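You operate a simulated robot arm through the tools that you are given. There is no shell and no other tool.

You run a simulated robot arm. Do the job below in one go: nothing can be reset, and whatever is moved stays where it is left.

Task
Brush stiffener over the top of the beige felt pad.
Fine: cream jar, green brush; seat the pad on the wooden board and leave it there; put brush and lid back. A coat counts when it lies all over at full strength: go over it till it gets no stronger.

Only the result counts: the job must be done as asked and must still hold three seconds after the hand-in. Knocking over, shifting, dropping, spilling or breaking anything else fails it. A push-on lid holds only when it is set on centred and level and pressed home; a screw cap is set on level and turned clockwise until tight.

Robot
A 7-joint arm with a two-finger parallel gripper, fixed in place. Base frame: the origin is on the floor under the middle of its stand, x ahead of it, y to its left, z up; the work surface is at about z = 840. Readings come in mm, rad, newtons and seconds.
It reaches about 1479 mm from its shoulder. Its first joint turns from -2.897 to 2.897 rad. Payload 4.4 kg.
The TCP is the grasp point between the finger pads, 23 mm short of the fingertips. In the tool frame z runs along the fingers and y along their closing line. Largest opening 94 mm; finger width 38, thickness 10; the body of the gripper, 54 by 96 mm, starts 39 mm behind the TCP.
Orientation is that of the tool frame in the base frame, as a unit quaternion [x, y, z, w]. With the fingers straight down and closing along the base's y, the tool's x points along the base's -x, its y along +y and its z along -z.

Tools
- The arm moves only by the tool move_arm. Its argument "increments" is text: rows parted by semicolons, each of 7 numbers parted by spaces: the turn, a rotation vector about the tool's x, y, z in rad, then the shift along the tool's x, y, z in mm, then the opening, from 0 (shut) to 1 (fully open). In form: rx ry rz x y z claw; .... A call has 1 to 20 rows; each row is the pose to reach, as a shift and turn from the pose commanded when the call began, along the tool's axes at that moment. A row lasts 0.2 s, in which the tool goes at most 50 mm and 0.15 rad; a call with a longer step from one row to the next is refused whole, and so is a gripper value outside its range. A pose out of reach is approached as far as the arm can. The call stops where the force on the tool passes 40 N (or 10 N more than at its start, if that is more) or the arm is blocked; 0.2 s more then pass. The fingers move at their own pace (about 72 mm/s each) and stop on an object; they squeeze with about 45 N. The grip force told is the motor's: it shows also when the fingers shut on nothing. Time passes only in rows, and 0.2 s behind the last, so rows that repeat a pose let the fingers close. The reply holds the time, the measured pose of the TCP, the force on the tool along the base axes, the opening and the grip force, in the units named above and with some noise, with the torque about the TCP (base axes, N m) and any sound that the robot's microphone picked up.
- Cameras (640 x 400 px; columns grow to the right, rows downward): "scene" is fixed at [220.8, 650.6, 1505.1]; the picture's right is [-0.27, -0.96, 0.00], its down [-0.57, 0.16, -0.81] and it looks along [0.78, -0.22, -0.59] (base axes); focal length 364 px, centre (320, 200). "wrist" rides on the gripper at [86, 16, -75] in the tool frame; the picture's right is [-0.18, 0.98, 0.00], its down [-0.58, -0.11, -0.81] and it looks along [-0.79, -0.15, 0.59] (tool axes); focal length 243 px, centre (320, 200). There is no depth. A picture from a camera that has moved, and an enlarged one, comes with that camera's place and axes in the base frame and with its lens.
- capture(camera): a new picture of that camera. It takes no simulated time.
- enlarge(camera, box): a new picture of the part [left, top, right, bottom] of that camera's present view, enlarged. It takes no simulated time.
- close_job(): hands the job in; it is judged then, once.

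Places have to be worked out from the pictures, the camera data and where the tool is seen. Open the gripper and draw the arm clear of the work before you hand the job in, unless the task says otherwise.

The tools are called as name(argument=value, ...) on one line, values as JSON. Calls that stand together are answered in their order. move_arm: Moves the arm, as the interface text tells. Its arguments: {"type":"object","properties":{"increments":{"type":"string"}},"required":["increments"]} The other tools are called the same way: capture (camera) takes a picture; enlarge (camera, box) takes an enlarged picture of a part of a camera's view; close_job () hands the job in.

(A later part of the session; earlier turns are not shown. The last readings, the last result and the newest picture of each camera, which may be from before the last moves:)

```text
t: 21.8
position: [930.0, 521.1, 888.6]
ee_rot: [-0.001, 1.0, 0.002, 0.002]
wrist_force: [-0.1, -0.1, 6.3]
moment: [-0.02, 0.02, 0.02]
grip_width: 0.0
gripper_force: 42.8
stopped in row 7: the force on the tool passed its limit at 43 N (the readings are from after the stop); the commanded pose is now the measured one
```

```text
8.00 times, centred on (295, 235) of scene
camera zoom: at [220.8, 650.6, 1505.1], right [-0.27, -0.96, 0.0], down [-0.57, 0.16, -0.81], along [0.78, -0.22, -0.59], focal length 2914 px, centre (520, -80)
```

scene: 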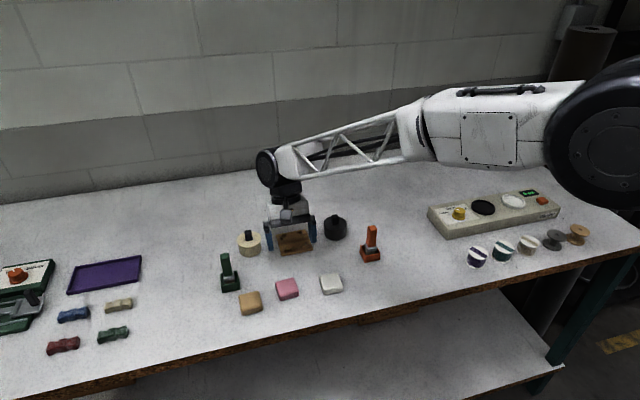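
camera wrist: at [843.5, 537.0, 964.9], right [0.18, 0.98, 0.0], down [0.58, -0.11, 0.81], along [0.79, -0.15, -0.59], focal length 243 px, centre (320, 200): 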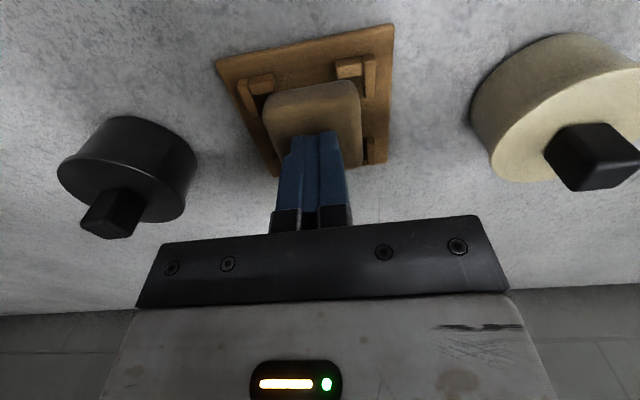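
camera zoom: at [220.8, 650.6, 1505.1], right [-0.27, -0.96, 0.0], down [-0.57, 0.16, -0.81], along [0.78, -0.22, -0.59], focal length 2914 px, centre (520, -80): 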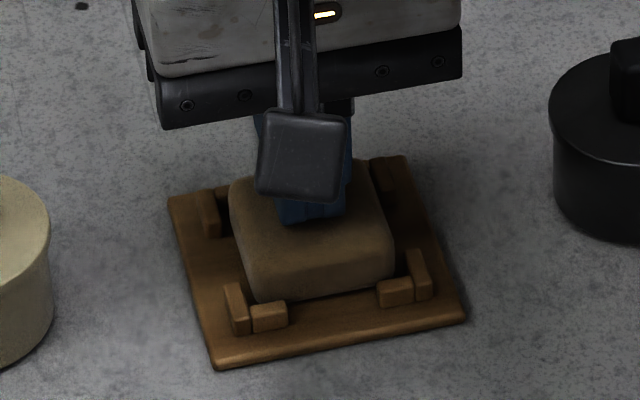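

The pad top is firm at z ≈ 866.5 and the pad stays level, so it is seated. Now I rise and go above the cream jar's lid knob with the gripper partly open.

move_arm(increments="0 0 0 0 0 -30 0; 0 0 0 0 0 -75 0.3; 0 0 0 0 10 -112 0.5; 0 0 0 -2 50 -115 0.5; 0 0 0 -5 90 -115 0.5; 0 0 0 -6.5 114 -115 0.5; 0 0 0 -6.5 114 -115 0.5")

capture(camera="wrist")

enlarge(camera="wrist", box=[260, 10, 380, 90])

enlarge(camera="scene", box=[225, 220, 325, 265])

```text
t: 23.4
position: [936.2, 636.0, 1002.4]
ee_rot: [0.0, 1.0, 0.0, 0.001]
wrist_force: [-0.3, -0.2, -0.2]
moment: [0.01, -0.05, 0.0]
grip_width: 46.9
gripper_force: 0.0
```

```text
taken
camera wrist: at [849.5, 651.5, 1077.0], right [0.18, 0.98, 0.0], down [0.58, -0.11, 0.81], along [0.79, -0.15, -0.59], focal length 243 px, centre (320, 200)
```

wrist: 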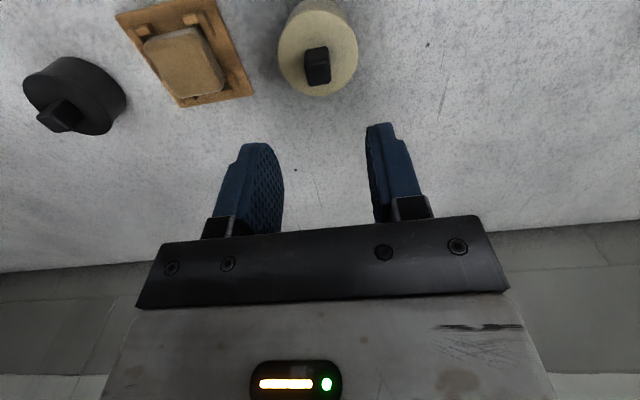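

```text
5.00 times, centred on (320, 50) of wrist
camera zoom: at [849.5, 651.5, 1077.0], right [0.18, 0.98, 0.0], down [0.58, -0.11, 0.81], along [0.79, -0.15, -0.59], focal length 1213 px, centre (320, 950)
```

zoom: 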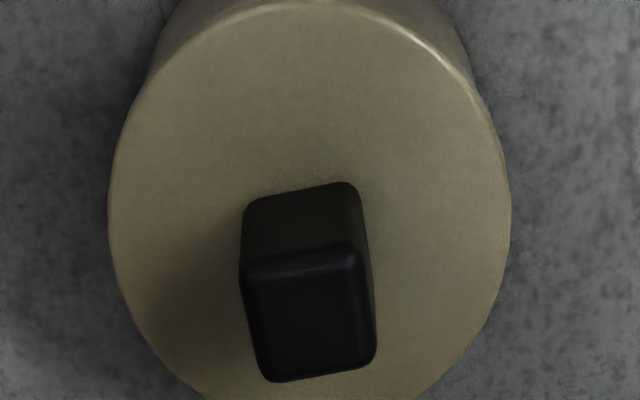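

```text
6.40 times, centred on (275, 242) of scene
camera zoom: at [220.8, 650.6, 1505.1], right [-0.27, -0.96, 0.0], down [-0.57, 0.16, -0.81], along [0.78, -0.22, -0.59], focal length 2331 px, centre (608, -72)
```

zoom: 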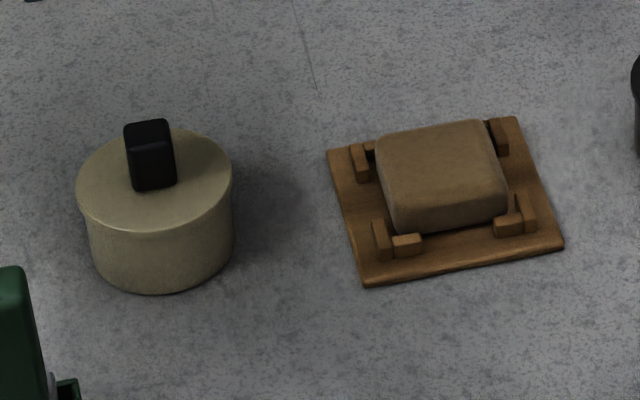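

The knob is 16×15 mm, centred at about (936, 634.1) with its top at z ≈ 899 and the lid top at z ≈ 876. I align in y and lower beside the knob, checking before closing.

move_arm(increments="0 0 0 0 -1.4 40 0.5; 0 0 0 0 -1.4 75 0.5; 0 0 0 0 -1.4 92 0.5; 0 0 0 0 -1.4 98 0.5; 0 0 0 0 -1.4 98 0.5")

enlarge(camera="wrist", box=[220, 90, 430, 230])

enlarge(camera="scene", box=[215, 200, 290, 265])

```text
t: 24.6
position: [936.7, 634.3, 904.3]
ee_rot: [0.0, 1.0, 0.002, 0.001]
wrist_force: [-0.3, -0.2, -0.1]
moment: [0.02, 0.0, -0.03]
grip_width: 46.8
gripper_force: 0.1
```

```text
2.86 times, centred on (325, 160) of wrist
camera zoom: at [849.5, 649.6, 980.0], right [0.18, 0.98, 0.0], down [0.58, -0.11, 0.81], along [0.79, -0.15, -0.59], focal length 693 px, centre (306, 314)
```

zoom: 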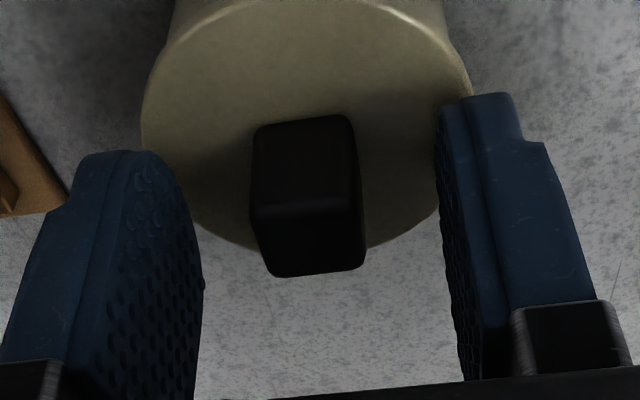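

```text
6.15 times, centred on (252, 232) of scene
camera zoom: at [220.8, 650.6, 1505.1], right [-0.27, -0.96, 0.0], down [-0.57, 0.16, -0.81], along [0.78, -0.22, -0.59], focal length 2241 px, centre (735, 0)
```

zoom: 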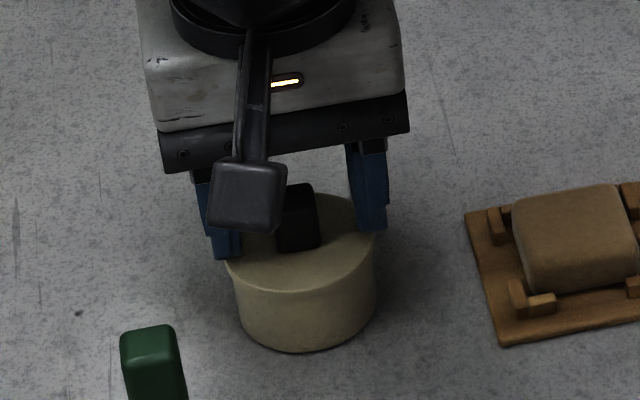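

The knob is centred within ~0.7 mm between the fingers. I shift by +0.7 in y, go 2 mm lower, and close gently on it.

move_arm(increments="0 0 0 0 0.7 2 0.5; 0 0 0 0 0.7 2 0.35; 0 0 0 0 0.7 2 0.25; 0 0 0 0 0.7 2 0.2; 0 0 0 0 0.7 2 0.15; 0 0 0 0 0.7 2 0.05; 0 0 0 0 0.7 2 0.05")

enlarge(camera="wrist", box=[220, 90, 430, 230])

enlarge(camera="scene", box=[215, 200, 290, 265])

```text
t: 26.2
position: [937.2, 634.4, 904.3]
ee_rot: [0.001, 1.0, 0.001, 0.001]
wrist_force: [-0.5, 0.0, -0.1]
moment: [-0.03, 0.0, 0.0]
grip_width: 17.1
gripper_force: 45.0
heard: snap
```

```text
2.86 times, centred on (325, 160) of wrist
camera zoom: at [849.8, 650.1, 978.8], right [0.18, 0.98, 0.0], down [0.58, -0.11, 0.81], along [0.79, -0.15, -0.59], focal length 693 px, centre (306, 314)
```

zoom: 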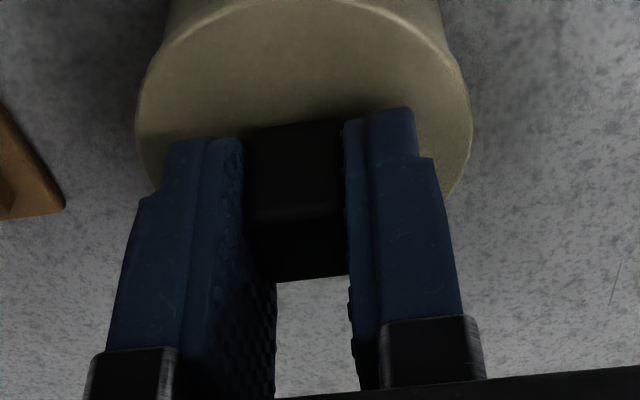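

```text
6.15 times, centred on (252, 232) of scene
camera zoom: at [220.8, 650.6, 1505.1], right [-0.27, -0.96, 0.0], down [-0.57, 0.16, -0.81], along [0.78, -0.22, -0.59], focal length 2241 px, centre (735, 0)
```

zoom: 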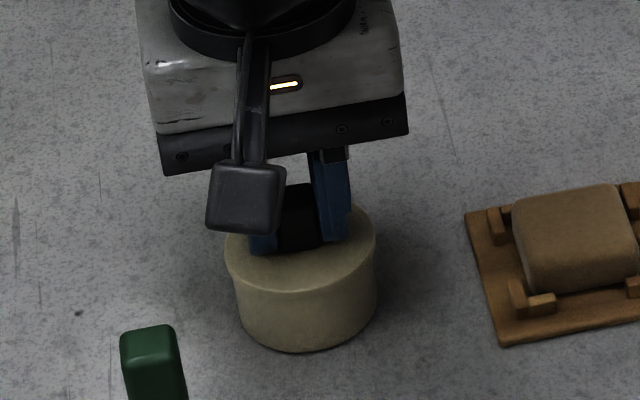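

I heard a snap as the grip closed — the push-on lid seems to have come loose. I lift slowly and watch whether the jar stays on the table.

move_arm(increments="0 0 0 0 0 -2 0.05; 0 0 0 0 0 -5 0.05; 0 0 0 0 0 -9 0.05; 0 0 0 0 0 -14 0.05; 0 0 0 0 0 -14 0.05")

enlarge(camera="wrist", box=[220, 60, 430, 200])

enlarge(camera="scene", box=[215, 200, 290, 265])

```text
t: 27.4
position: [937.6, 634.1, 917.5]
ee_rot: [0.001, 1.0, 0.001, 0.0]
wrist_force: [-0.4, -0.5, -0.4]
moment: [0.02, -0.01, 0.0]
grip_width: 16.9
gripper_force: 44.6
```

```text
2.86 times, centred on (325, 130) of wrist
camera zoom: at [850.6, 649.8, 992.8], right [0.18, 0.98, 0.0], down [0.58, -0.11, 0.81], along [0.79, -0.15, -0.59], focal length 693 px, centre (306, 400)
```

zoom: 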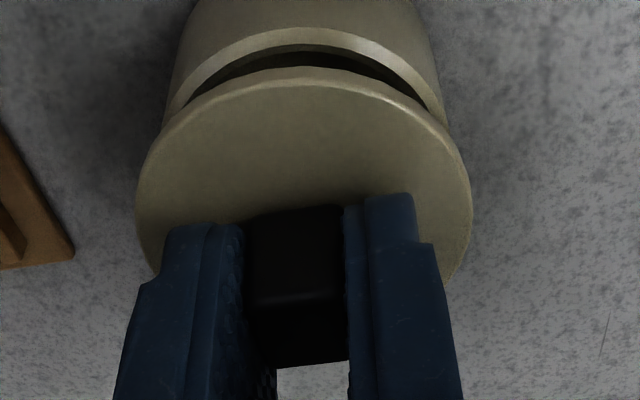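

```text
6.15 times, centred on (252, 232) of scene
camera zoom: at [220.8, 650.6, 1505.1], right [-0.27, -0.96, 0.0], down [-0.57, 0.16, -0.81], along [0.78, -0.22, -0.59], focal length 2241 px, centre (735, 0)
```

zoom: 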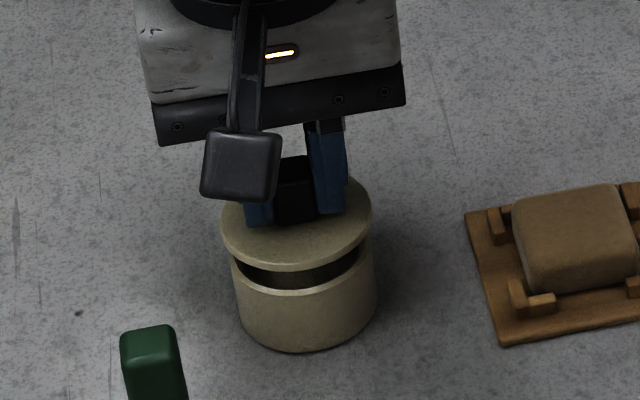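

The lid lifted off freely and the jar stayed put. I carry the lid to free table space at about (945, 745) and lower it near the table.

move_arm(increments="0 0 0 0 0 -20 0.05; 0 0 0 0 0 -40 0.05; 0 0 0 -2 25 -42 0.05; 0 0 0 -4 60 -42 0.05; 0 0 0 -7 95 -42 0.05; 0 0 0 -9 111 -42 0.05; 0 0 0 -9 111 -20 0.05; 0 0 0 -9 111 10 0.05; 0 0 0 -9 111 35 0.05; 0 0 0 -9 111 35 0.05")

enlarge(camera="wrist", box=[220, 60, 430, 200])

enlarge(camera="scene", box=[180, 200, 280, 275])

```text
t: 29.6
position: [947.7, 743.3, 883.3]
ee_rot: [0.0, 1.0, 0.001, 0.0]
wrist_force: [0.9, 0.5, -0.8]
moment: [-0.01, -0.01, 0.01]
grip_width: 16.9
gripper_force: 45.5
```

```text
2.86 times, centred on (325, 130) of wrist
camera zoom: at [860.0, 760.4, 957.7], right [0.18, 0.98, 0.0], down [0.58, -0.11, 0.81], along [0.79, -0.15, -0.59], focal length 693 px, centre (306, 400)
```

zoom: 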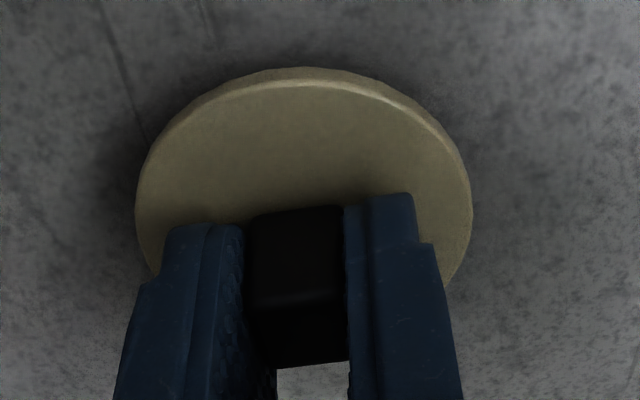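

```text
5.33 times, centred on (230, 238) of scene
camera zoom: at [220.8, 650.6, 1505.1], right [-0.27, -0.96, 0.0], down [-0.57, 0.16, -0.81], along [0.78, -0.22, -0.59], focal length 1942 px, centre (800, 0)
```

zoom: 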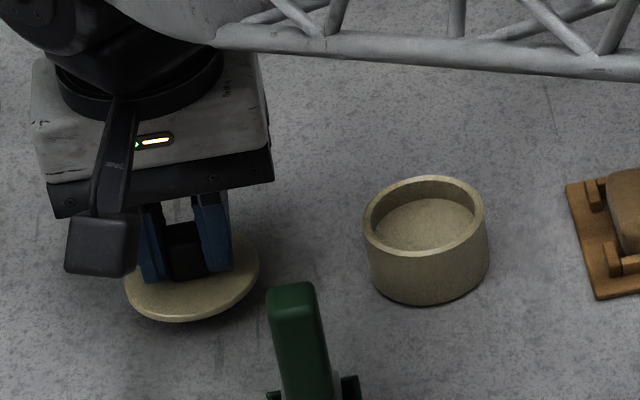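

The jar is open and shows cream liquid about a centimetre below its rim. I lower the lid onto the table in small steps.

move_arm(increments="0 0 0 0 0 4 0.05; 0 0 0 0 0 7 0.05; 0 0 0 0 0 8 0.05; 0 0 0 0 0 9 0.05; 0 0 0 0 0 9 0.05")

enlarge(camera="scene", box=[180, 200, 280, 275])

enlarge(camera="wrist", box=[220, 60, 430, 200])

```text
t: 30.8
position: [947.0, 744.7, 874.6]
ee_rot: [-0.001, 1.0, 0.001, 0.001]
wrist_force: [-0.5, 0.1, -0.3]
moment: [-0.04, -0.03, -0.01]
grip_width: 16.5
gripper_force: 45.1
```

```text
5.33 times, centred on (230, 238) of scene
camera zoom: at [220.8, 650.6, 1505.1], right [-0.27, -0.96, 0.0], down [-0.57, 0.16, -0.81], along [0.78, -0.22, -0.59], focal length 1942 px, centre (800, 0)
```

zoom: 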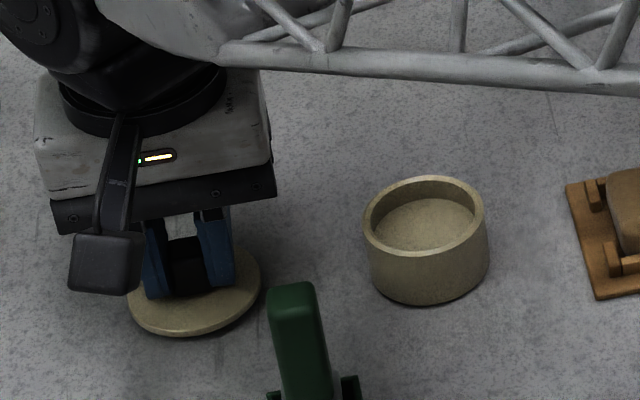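

```text
2.86 times, centred on (325, 130) of wrist
camera zoom: at [858.6, 760.8, 949.5], right [0.18, 0.98, 0.0], down [0.58, -0.11, 0.81], along [0.79, -0.15, -0.59], focal length 693 px, centre (306, 400)
```

zoom: 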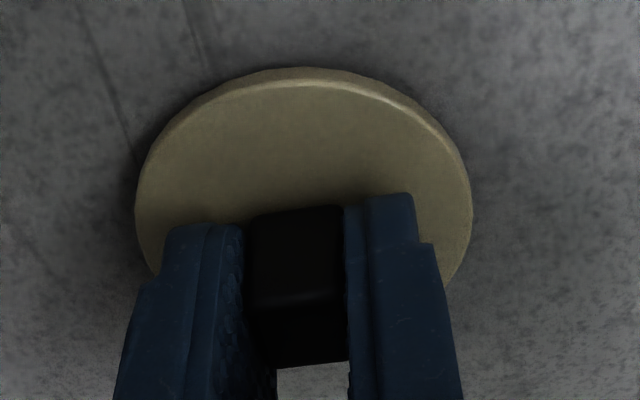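

Still free at 874.5; I continue in fine steps until contact.

move_arm(increments="0 0 0 0 0 0.8 0.05; 0 0 0 0 0 1.6 0.05; 0 0 0 0 0 2.4 0.05; 0 0 0 0 0 2.4 0.05")

enlarge(camera="wrist", box=[220, 60, 430, 200])

```text
t: 31.8
position: [946.9, 744.5, 873.5]
ee_rot: [0.0, 1.0, 0.001, 0.002]
wrist_force: [0.7, -0.6, 7.5]
moment: [-0.02, 0.05, 0.02]
grip_width: 17.0
gripper_force: 45.2
```

```text
2.86 times, centred on (325, 130) of wrist
camera zoom: at [859.0, 761.4, 948.3], right [0.18, 0.98, 0.0], down [0.58, -0.11, 0.81], along [0.79, -0.15, -0.59], focal length 693 px, centre (306, 400)
```

zoom: 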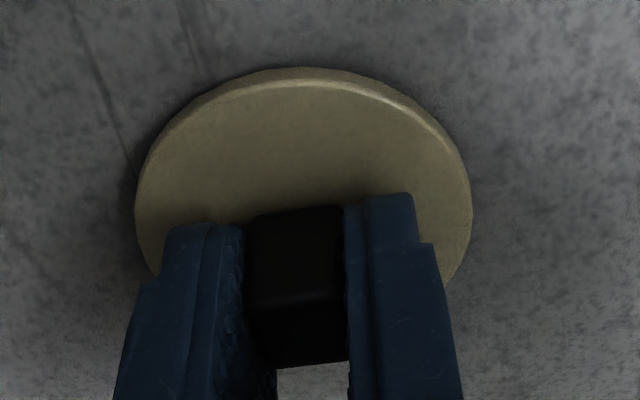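

Contact at 7.5 N with no torque: the lid is flat on the table (TCP z 873.3). I open the fingers and rise, then head above the green brush.

move_arm(increments="0 0 0 0 0 -0.8 0.05; 0 0 0 0 0 -0.8 0.25; 0 0 0 0 0 -0.8 0.45; 0 0 0 0 0 -0.8 0.5; 0 0 0 0 0 -20 0.5; 0 0 0 0 0 -60 0.5; 0 0 0 0 0 -100 0.5; 0 0 0 0 0 -140 0.5; 0 0 0 0 0 -140 0.5")

capture(camera="wrist")

enlarge(camera="scene", box=[180, 220, 280, 295])

```text
t: 33.8
position: [945.5, 745.4, 1011.7]
ee_rot: [0.001, 1.0, 0.0, 0.001]
wrist_force: [0.3, -0.3, 0.4]
moment: [0.0, 0.01, -0.01]
grip_width: 47.0
gripper_force: 0.1
```

```text
taken
camera wrist: at [857.4, 760.2, 1087.0], right [0.18, 0.98, 0.0], down [0.58, -0.11, 0.81], along [0.79, -0.15, -0.59], focal length 243 px, centre (320, 200)
```

wrist: 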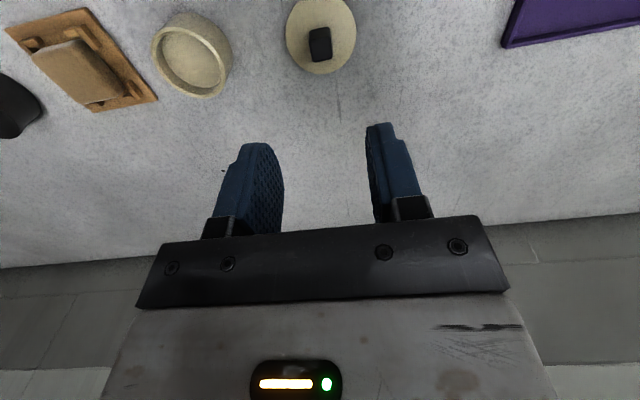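

```text
5.33 times, centred on (230, 258) of scene
camera zoom: at [220.8, 650.6, 1505.1], right [-0.27, -0.96, 0.0], down [-0.57, 0.16, -0.81], along [0.78, -0.22, -0.59], focal length 1942 px, centre (800, -107)
```

zoom: 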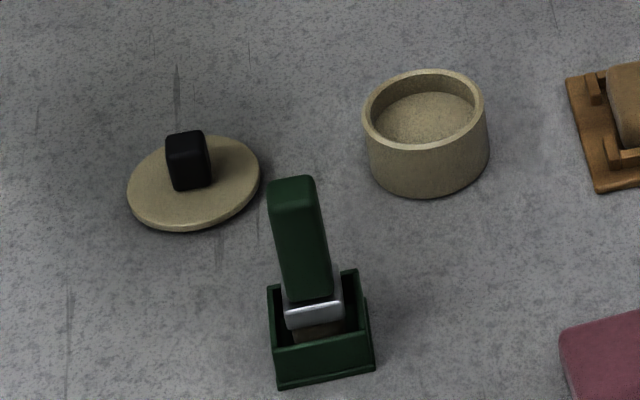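

The lid lies flat and well away from the rest. I move above the green brush to measure its handle.

move_arm(increments="0 0 0 20 -8 -28 0.5; 0 0 0 55 -24 -28 0.5; 0 0 0 90 -39 -28 0.5; 0 0 0 114.4 -49.2 -28 0.5; 0 0 0 114.4 -49.2 -28 0.5; 0 0 0 114.4 -49.2 -28 0.5")

enlarge(camera="wrist", box=[260, 0, 380, 80])

enlarge(camera="wrist", box=[130, 40, 430, 240])

```text
t: 35.2
position: [832.2, 696.4, 1039.4]
ee_rot: [0.0, 1.0, 0.0, 0.001]
wrist_force: [0.2, 1.0, 0.8]
moment: [-0.01, -0.04, 0.01]
grip_width: 47.0
gripper_force: 0.1
```

```text
5.00 times, centred on (320, 40) of wrist
camera zoom: at [743.7, 711.4, 1114.6], right [0.18, 0.98, 0.0], down [0.58, -0.11, 0.81], along [0.79, -0.15, -0.59], focal length 1213 px, centre (320, 1000)
```

zoom: 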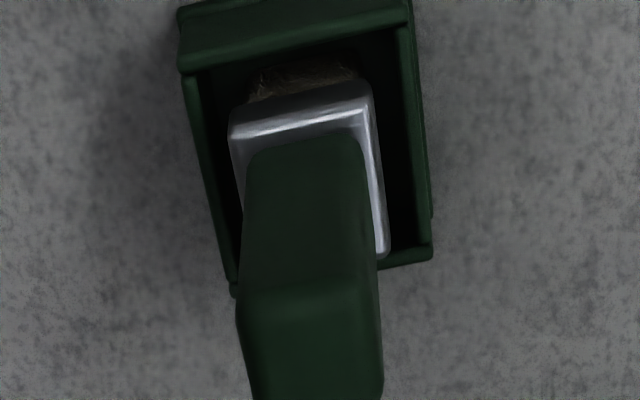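

```text
2.00 times, centred on (280, 140) of wrist
camera zoom: at [743.7, 711.4, 1114.6], right [0.18, 0.98, 0.0], down [0.58, -0.11, 0.81], along [0.79, -0.15, -0.59], focal length 485 px, centre (400, 320)
```

zoom: 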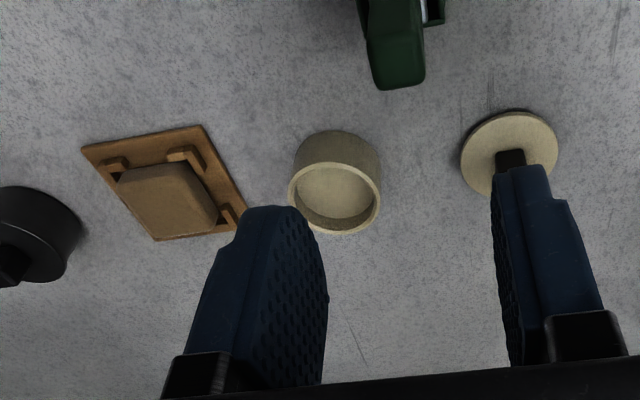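

The brush stands upright, handle centre ≈ (829.3, 694.8), 19.5×17 mm, z 879–935, ferrule 24 mm square in a ~30 mm wide holder. I lower around the handle and close on it.

move_arm(increments="0 0 0 0 -0.5 40 0.5; 0 0 0 0 -0.5 80 0.5; 0 0 0 0 -0.5 110 0.5; 0 0 0 0 -0.5 123 0.5; 0 0 0 0 -0.5 123 0.5; 0 0 0 0 -0.5 123 0.5")

enlarge(camera="wrist", box=[220, 60, 430, 200])

enlarge(camera="scene", box=[190, 225, 270, 305])

```text
t: 36.6
position: [833.0, 696.8, 915.8]
ee_rot: [-0.001, 1.0, 0.0, 0.001]
wrist_force: [-0.2, -0.6, -0.2]
moment: [-0.03, 0.0, -0.01]
grip_width: 46.6
gripper_force: 0.0
```

```text
2.86 times, centred on (325, 130) of wrist
camera zoom: at [745.0, 712.8, 991.5], right [0.18, 0.98, 0.0], down [0.58, -0.11, 0.81], along [0.79, -0.15, -0.59], focal length 693 px, centre (306, 400)
```

zoom: 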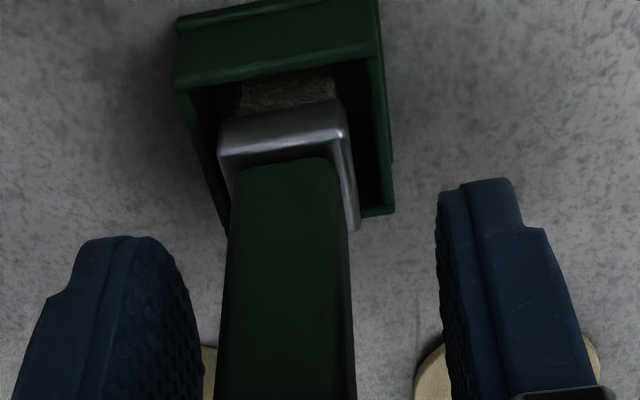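

```text
5.00 times, centred on (230, 265) of scene
camera zoom: at [220.8, 650.6, 1505.1], right [-0.27, -0.96, 0.0], down [-0.57, 0.16, -0.81], along [0.78, -0.22, -0.59], focal length 1821 px, centre (770, -125)
```

zoom: 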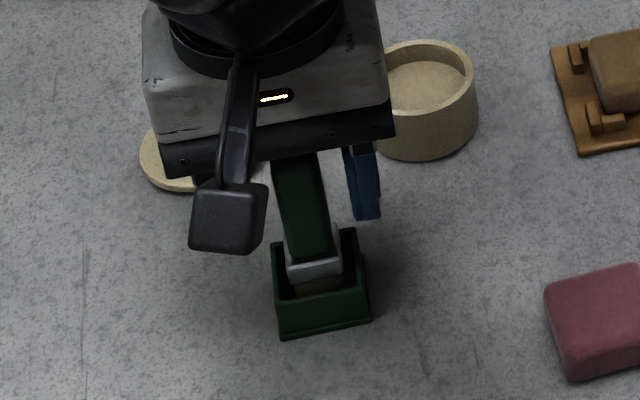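

The handle sits about 1.7 mm to the −y side of my fingers' middle. I correct that and then close gently.

move_arm(increments="0 0 0 1.3 -1.8 0 0.5; 0 0 0 1.3 -1.8 0 0.5; 0 0 0 1.3 -1.8 0 0.35; 0 0 0 1.3 -1.8 0 0.28; 0 0 0 1.3 -1.8 0 0.22; 0 0 0 1.3 -1.8 0 0.1; 0 0 0 1.3 -1.8 0 0.05; 0 0 0 1.3 -1.8 0 0.05")

enlarge(camera="wrist", box=[220, 60, 430, 200])

enlarge(camera="scene", box=[190, 225, 270, 305])

```text
t: 38.4
position: [830.2, 695.2, 916.9]
ee_rot: [0.001, 1.0, 0.001, 0.001]
wrist_force: [-0.2, 0.1, -0.8]
moment: [-0.01, -0.01, 0.03]
grip_width: 19.3
gripper_force: 45.1
```

```text
2.86 times, centred on (325, 130) of wrist
camera zoom: at [743.4, 711.0, 991.5], right [0.18, 0.98, 0.0], down [0.58, -0.11, 0.81], along [0.79, -0.15, -0.59], focal length 693 px, centre (306, 400)
```

zoom: 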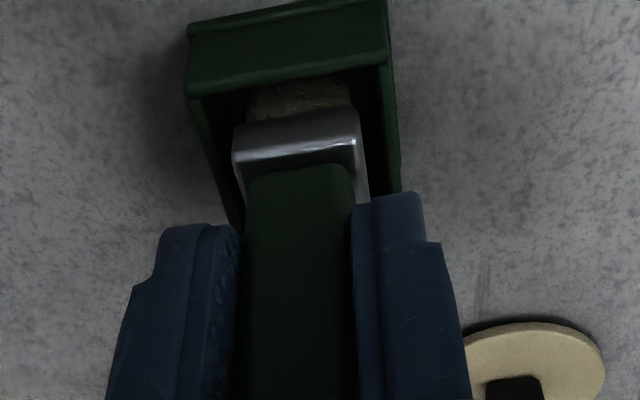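

```text
5.00 times, centred on (230, 265) of scene
camera zoom: at [220.8, 650.6, 1505.1], right [-0.27, -0.96, 0.0], down [-0.57, 0.16, -0.81], along [0.78, -0.22, -0.59], focal length 1821 px, centre (770, -125)
```

zoom: 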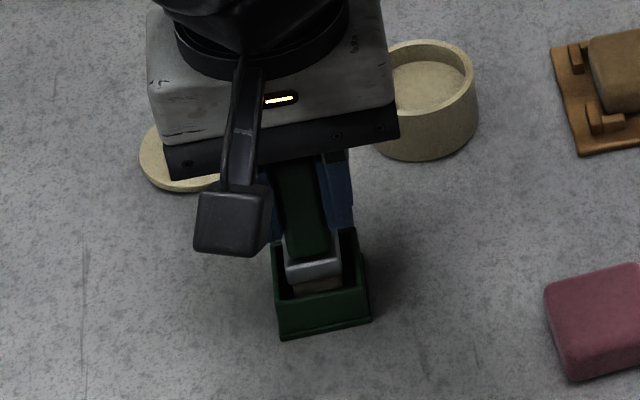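

The handle is gripped (19.3 mm, 45 N) at true TCP (829.4, 695.0, 916.5), which I keep as the brush's home pose. I lift it straight out and look at the bristles.

move_arm(increments="0 0 0 0 0 -10 0.05; 0 0 0 0 0 -30 0.05; 0 0 0 0 0 -60 0.05; 0 0 0 0 0 -90 0.05; 0 0 0 0 0 -110 0.05; 0 0 0 0 0 -110 0.05")

enlarge(camera="wrist", box=[220, 20, 430, 200])

enlarge(camera="scene", box=[190, 185, 310, 305])

```text
t: 39.8
position: [828.9, 695.1, 1027.2]
ee_rot: [0.0, 1.0, 0.001, 0.001]
wrist_force: [-0.1, -0.6, -1.3]
moment: [-0.02, 0.0, -0.03]
grip_width: 19.4
gripper_force: 45.4
```

```text
2.22 times, centred on (325, 110) of wrist
camera zoom: at [741.8, 710.6, 1102.6], right [0.18, 0.98, 0.0], down [0.58, -0.11, 0.81], along [0.79, -0.15, -0.59], focal length 539 px, centre (309, 400)
```

zoom: 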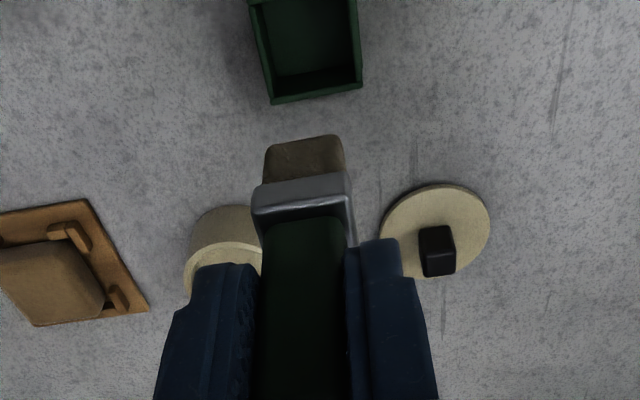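

```text
3.33 times, centred on (250, 245) of scene
camera zoom: at [220.8, 650.6, 1505.1], right [-0.27, -0.96, 0.0], down [-0.57, 0.16, -0.81], along [0.78, -0.22, -0.59], focal length 1214 px, centre (553, 50)
```

zoom: 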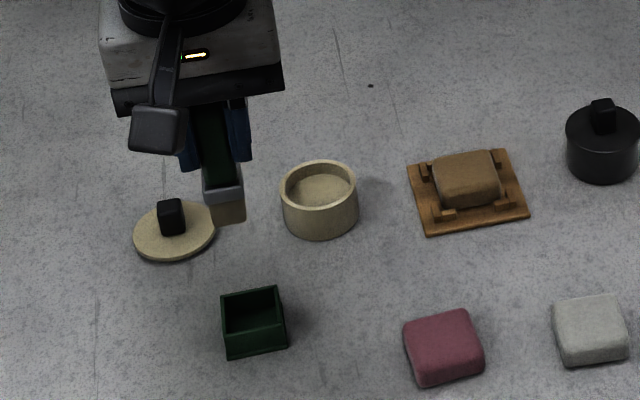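

The bristles are a ~19 mm block whose tip is about 70 mm below the TCP. I carry the brush over the jar centre (≈ 935.8, 634.1) and stop just above the rim to check.

move_arm(increments="0 0 0 -10 -6 0 0.05; 0 0 0 -40 -22 5 0.05; 0 0 0 -75 -42 10 0.05; 0 0 0 -100 -56 20 0.05; 0 0 0 -108 -60.5 35 0.05; 0 0 0 -108 -60.5 65 0.05; 0 0 0 -108 -60.5 70 0.05; 0 0 0 -108 -60.5 70 0.05")

enlarge(camera="wrist", box=[220, 20, 430, 200])

enlarge(camera="scene", box=[220, 190, 310, 265])

```text
t: 41.6
position: [938.8, 632.0, 956.5]
ee_rot: [0.0, 1.0, 0.0, 0.001]
wrist_force: [-0.2, 0.6, -0.1]
moment: [0.0, -0.01, -0.02]
grip_width: 19.3
gripper_force: 44.7
```

```text
2.22 times, centred on (325, 110) of wrist
camera zoom: at [851.0, 648.2, 1031.2], right [0.18, 0.98, 0.0], down [0.58, -0.11, 0.81], along [0.79, -0.15, -0.59], focal length 539 px, centre (309, 400)
```

zoom: 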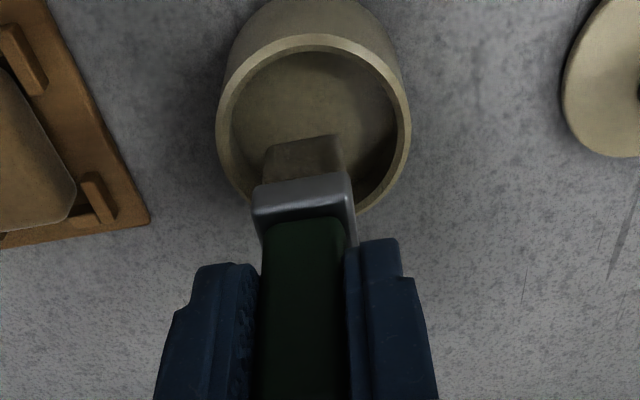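

```text
5.33 times, centred on (265, 228) of scene
camera zoom: at [220.8, 650.6, 1505.1], right [-0.27, -0.96, 0.0], down [-0.57, 0.16, -0.81], along [0.78, -0.22, -0.59], focal length 1942 px, centre (613, 53)
```

zoom: 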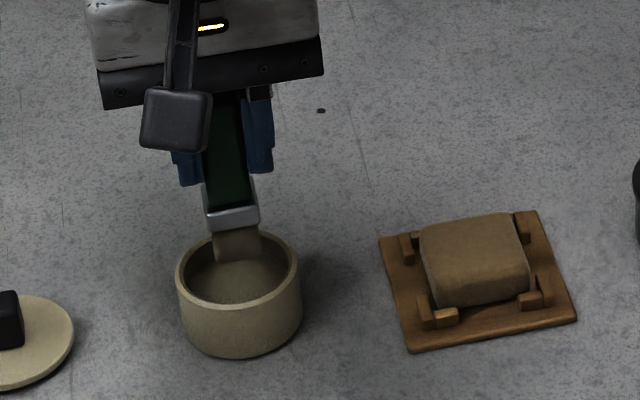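

The brush hangs over the jar, about 2 mm off centre. I correct and lower so that the bristles go ~8 mm into the liquid.

move_arm(increments="0 0 0 1.7 2.2 0 0.05; 0 0 0 1.7 2.2 10 0.05; 0 0 0 1.7 2.2 20 0.05; 0 0 0 1.7 2.2 28 0.05; 0 0 0 1.7 2.2 34 0.05; 0 0 0 1.7 2.2 34 0.05; 0 0 0 1.7 2.2 34 0.05; 0 0 0 1.7 2.2 34 0.05")

enlarge(camera="wrist", box=[220, 40, 430, 220])

enlarge(camera="scene", box=[220, 190, 310, 265])

```text
t: 42.8
position: [938.5, 634.9, 933.5]
ee_rot: [0.0, 1.0, 0.003, 0.005]
wrist_force: [0.5, -1.6, 6.7]
moment: [-0.11, -0.03, -0.05]
grip_width: 19.0
gripper_force: 44.3
stopped in row 5: the force on the tool passed its limit at 43 N (the readings are from after the stop); the commanded pose is now the measured one
```

```text
2.22 times, centred on (325, 130) of wrist
camera zoom: at [851.2, 651.6, 1008.2], right [0.18, 0.98, 0.01], down [0.57, -0.11, 0.81], along [0.8, -0.14, -0.59], focal length 539 px, centre (309, 356)
```

zoom: 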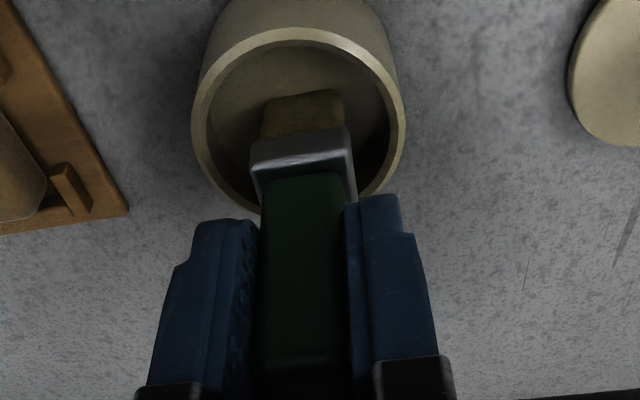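

```text
5.33 times, centred on (265, 228) of scene
camera zoom: at [220.8, 650.6, 1505.1], right [-0.27, -0.96, 0.0], down [-0.57, 0.16, -0.81], along [0.78, -0.22, -0.59], focal length 1942 px, centre (613, 53)
```

zoom: 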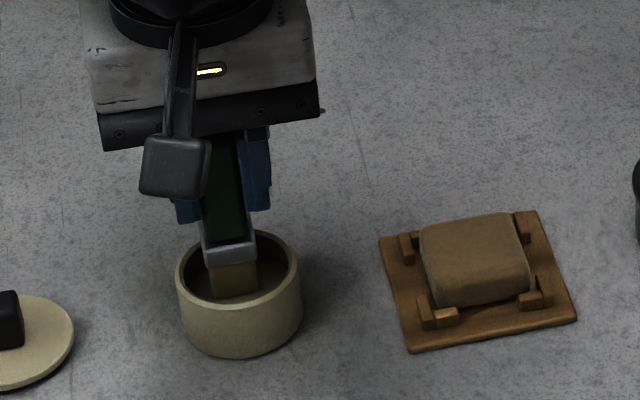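

The brush touched down at TCP z ≈ 933 (the fill acts firm) and the bristles have turned golden, so they are loaded; the brush did not slip in the grip. I lift it out, levelling the slight tilt left by the stop.

move_arm(increments="0.003 0.005 0 0 0 -5 0.05; 0.006 0.01 0 0 0 -15 0.05; 0.006 0.01 0 0 0 -30 0.05; 0.006 0.01 0 0 0 -45 0.05; 0.006 0.01 0 0 0 -45 0.05")

enlarge(camera="wrist", box=[220, 20, 430, 200])

enlarge(camera="scene", box=[220, 190, 310, 265])

```text
t: 44.0
position: [938.2, 636.3, 978.2]
ee_rot: [0.0, 1.0, 0.0, -0.001]
wrist_force: [-0.3, -0.5, -0.2]
moment: [0.0, -0.01, -0.02]
grip_width: 19.1
gripper_force: 45.3
```

```text
2.22 times, centred on (325, 110) of wrist
camera zoom: at [851.5, 651.9, 1053.9], right [0.18, 0.98, 0.0], down [0.58, -0.11, 0.81], along [0.79, -0.15, -0.59], focal length 539 px, centre (309, 400)
```

zoom: 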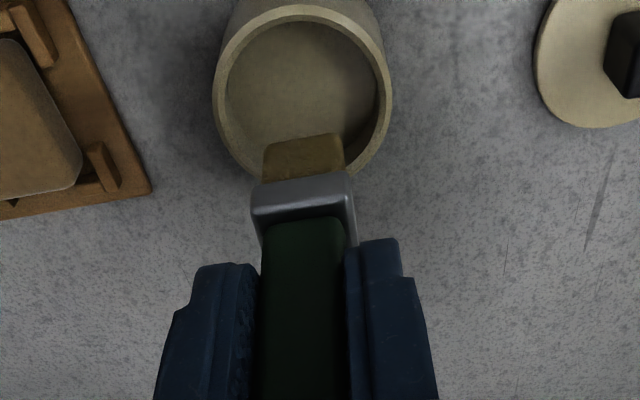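

```text
5.33 times, centred on (265, 228) of scene
camera zoom: at [220.8, 650.6, 1505.1], right [-0.27, -0.96, 0.0], down [-0.57, 0.16, -0.81], along [0.78, -0.22, -0.59], focal length 1942 px, centre (613, 53)
```

zoom: 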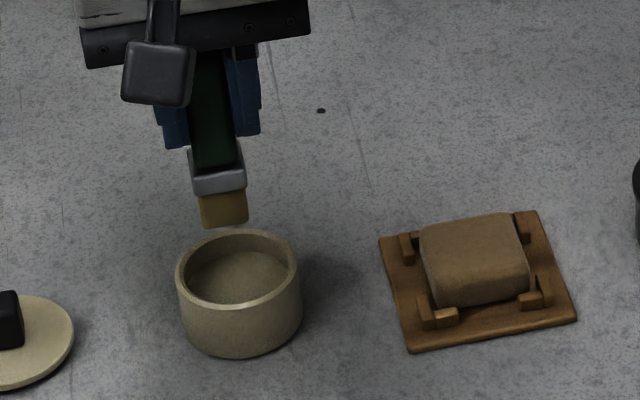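

Bristles are loaded and the jar is unmoved. I carry the brush over the pad centre and stop just above its top.

move_arm(increments="0 0 0 1 -20 0 0.05; 0 0 0 3 -55 0 0.05; 0 0 0 6 -95 5 0.05; 0 0 0 7 -116.4 15 0.05; 0 0 0 7 -116.4 28 0.05; 0 0 0 7 -116.4 34 0.05; 0 0 0 7 -116.4 34 0.05")

enlarge(camera="wrist", box=[220, 20, 430, 200])

enlarge(camera="scene", box=[250, 190, 340, 265])

```text
t: 45.6
position: [930.9, 519.8, 943.0]
ee_rot: [0.0, 1.0, -0.001, -0.001]
wrist_force: [0.1, -0.5, 0.7]
moment: [-0.01, -0.02, 0.0]
grip_width: 19.2
gripper_force: 44.8
```

```text
2.22 times, centred on (325, 110) of wrist
camera zoom: at [845.1, 535.6, 1019.3], right [0.18, 0.98, 0.0], down [0.58, -0.11, 0.81], along [0.79, -0.15, -0.59], focal length 539 px, centre (309, 400)
```

zoom: 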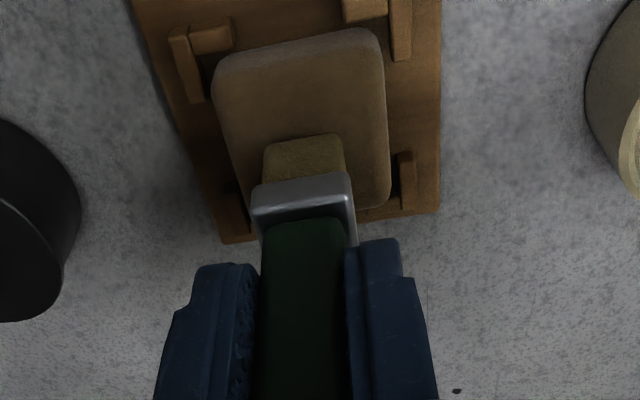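

```text
5.33 times, centred on (295, 228) of scene
camera zoom: at [220.8, 650.6, 1505.1], right [-0.27, -0.96, 0.0], down [-0.57, 0.16, -0.81], along [0.78, -0.22, -0.59], focal length 1942 px, centre (453, 53)
```

zoom: 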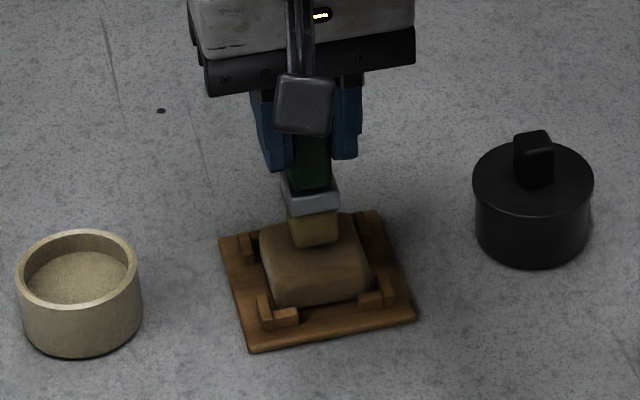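

The brush hovers over the pad's middle. I lower in 1 mm steps to find contact.

move_arm(increments="0 0 0 0 0 2 0.05; 0 0 0 0 0 3.5 0.05; 0 0 0 0 0 5 0.05; 0 0 0 0 0 5 0.05")

enlarge(camera="scene", box=[270, 220, 330, 260])

enlarge(camera="wrist", box=[280, 60, 370, 120])

```text
t: 46.6
position: [931.5, 519.5, 938.4]
ee_rot: [0.001, 1.0, 0.001, -0.001]
wrist_force: [0.2, -0.1, -0.9]
moment: [0.01, 0.0, -0.01]
grip_width: 19.3
gripper_force: 45.1
```

```text
10.00 times, centred on (300, 240) of scene
camera zoom: at [220.8, 650.6, 1505.1], right [-0.27, -0.96, 0.0], down [-0.57, 0.16, -0.81], along [0.78, -0.22, -0.59], focal length 3642 px, centre (520, -200)
```

zoom: 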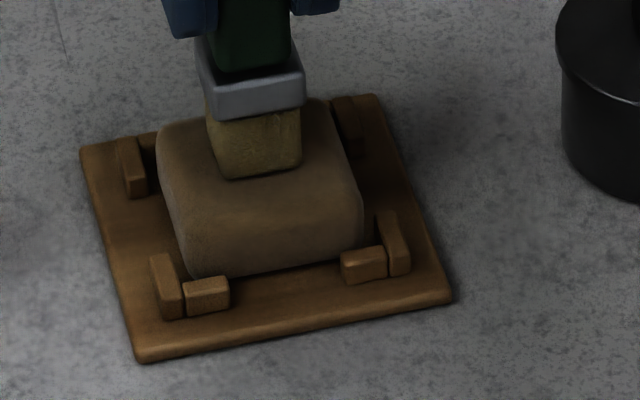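

```text
6.67 times, centred on (325, 90) of wrist
camera zoom: at [844.9, 536.1, 1014.6], right [0.18, 0.98, 0.0], down [0.58, -0.11, 0.81], along [0.79, -0.15, -0.59], focal length 1618 px, centre (287, 933)
```

zoom: 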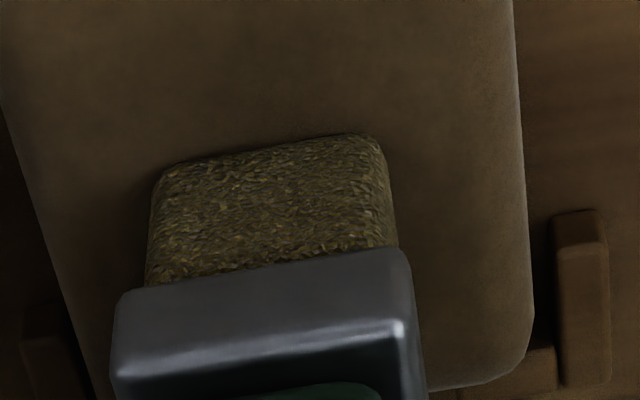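

No contact yet at 939.6. I go down another 2 mm.

move_arm(increments="0 0 0 0 0 1 0.05; 0 0 0 0 0 2 0.05; 0 0 0 0 0 2 0.05")

enlarge(camera="wrist", box=[280, 60, 370, 120])

```text
t: 47.4
position: [932.5, 519.7, 938.0]
ee_rot: [0.0, 1.0, 0.0, 0.0]
wrist_force: [0.1, 0.9, 12.4]
moment: [0.1, -0.02, 0.0]
grip_width: 19.1
gripper_force: 44.7
```

```text
6.67 times, centred on (325, 90) of wrist
camera zoom: at [844.9, 535.6, 1013.7], right [0.18, 0.98, 0.0], down [0.58, -0.11, 0.81], along [0.79, -0.15, -0.59], focal length 1618 px, centre (287, 933)
```

zoom: 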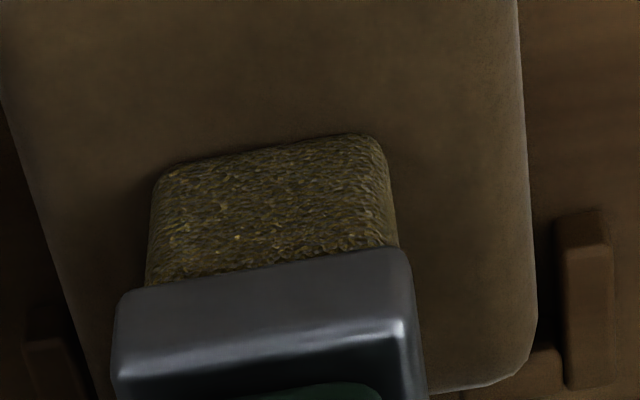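

Contact found at TCP z ≈ 938.8 (12 N). I ease off half a millimetre and try a first stroke along x to see how the coat shows and how the force behaves.

move_arm(increments="0 0 0 0 0 -0.6 0.05; 0 0 0 6 0 -0.6 0.05; 0 0 0 12 0 -0.6 0.05; 0 0 0 17 0 -0.6 0.05; 0 0 0 11 0 -0.6 0.05; 0 0 0 4 0 -0.6 0.05; 0 0 0 -4 0 -0.6 0.05; 0 0 0 -11 0 -0.6 0.05; 0 0 0 -17 0 -0.6 0.05; 0 0 0 -17 0 -0.6 0.05")

enlarge(camera="wrist", box=[260, 20, 400, 120])

enlarge(camera="scene", box=[270, 220, 330, 260])

```text
t: 49.6
position: [949.7, 520.2, 937.7]
ee_rot: [0.0, 1.0, 0.001, 0.0]
wrist_force: [-2.1, -0.1, 20.3]
moment: [0.03, 0.2, 0.0]
grip_width: 19.4
gripper_force: 45.0
```

```text
4.00 times, centred on (330, 70) of wrist
camera zoom: at [862.1, 535.0, 1013.3], right [0.18, 0.98, 0.0], down [0.58, -0.11, 0.81], along [0.79, -0.15, -0.59], focal length 970 px, centre (280, 720)
```

zoom: 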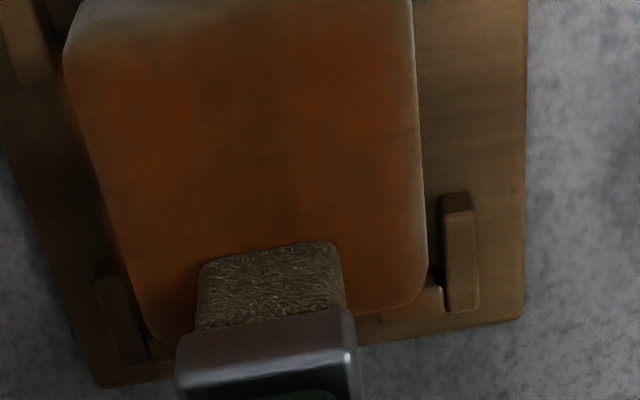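

```text
10.00 times, centred on (300, 240) of scene
camera zoom: at [220.8, 650.6, 1505.1], right [-0.27, -0.96, 0.0], down [-0.57, 0.16, -0.81], along [0.78, -0.22, -0.59], focal length 3642 px, centre (520, -200)
```

zoom: 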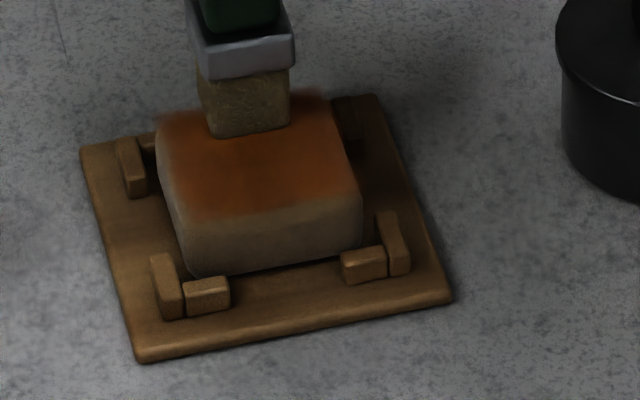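

The coat shows as orange and spreads well; the near rim and corners are still pale. Force rose to 20 N, so I ease 0.8 mm and run a raster around the pad.

move_arm(increments="0 0 0 0 0 -0.8 0.05; 0 0 0 0 7 -0.8 0.05; 0 0 0 0 14 -0.8 0.05; 0 0 0 9 14 -0.8 0.05; 0 0 0 19 14 -0.8 0.05; 0 0 0 28 14 -0.8 0.05; 0 0 0 36 14 -0.8 0.05; 0 0 0 36 7 -0.8 0.05; 0 0 0 36 0 -0.8 0.05; 0 0 0 36 -7 -0.8 0.05; 0 0 0 36 -14 -0.8 0.05; 0 0 0 27 -14 -0.8 0.05; 0 0 0 17 -14 -0.8 0.05; 0 0 0 7 -14 -0.8 0.05; 0 0 0 -1 -14 -0.8 0.05; 0 0 0 -1 -7 -0.8 0.05; 0 0 0 -1 0 -0.8 0.05; 0 0 0 -1 0 -0.8 0.05")

enlarge(camera="wrist", box=[260, 20, 400, 120])

enlarge(camera="scene", box=[270, 220, 330, 260])

```text
t: 53.4
position: [950.2, 517.9, 938.5]
ee_rot: [0.001, 1.0, 0.001, 0.0]
wrist_force: [1.0, -1.7, 10.3]
moment: [-0.19, -0.06, 0.01]
grip_width: 19.3
gripper_force: 44.5
```

```text
4.00 times, centred on (330, 70) of wrist
camera zoom: at [862.8, 534.9, 1013.5], right [0.18, 0.98, 0.0], down [0.58, -0.11, 0.81], along [0.79, -0.15, -0.59], focal length 970 px, centre (280, 720)
```

zoom: 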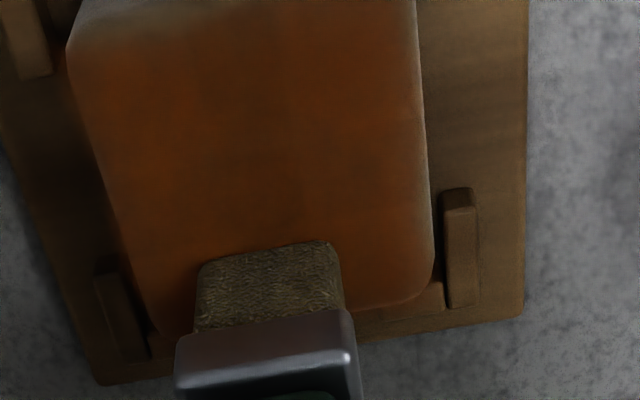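

```text
10.00 times, centred on (300, 240) of scene
camera zoom: at [220.8, 650.6, 1505.1], right [-0.27, -0.96, 0.0], down [-0.57, 0.16, -0.81], along [0.78, -0.22, -0.59], focal length 3642 px, centre (520, -200)
```

zoom: 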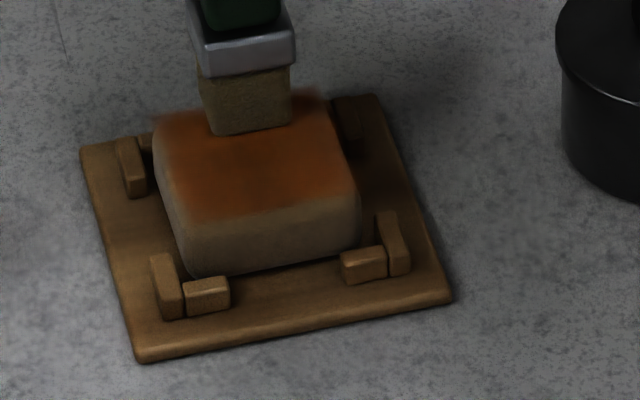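

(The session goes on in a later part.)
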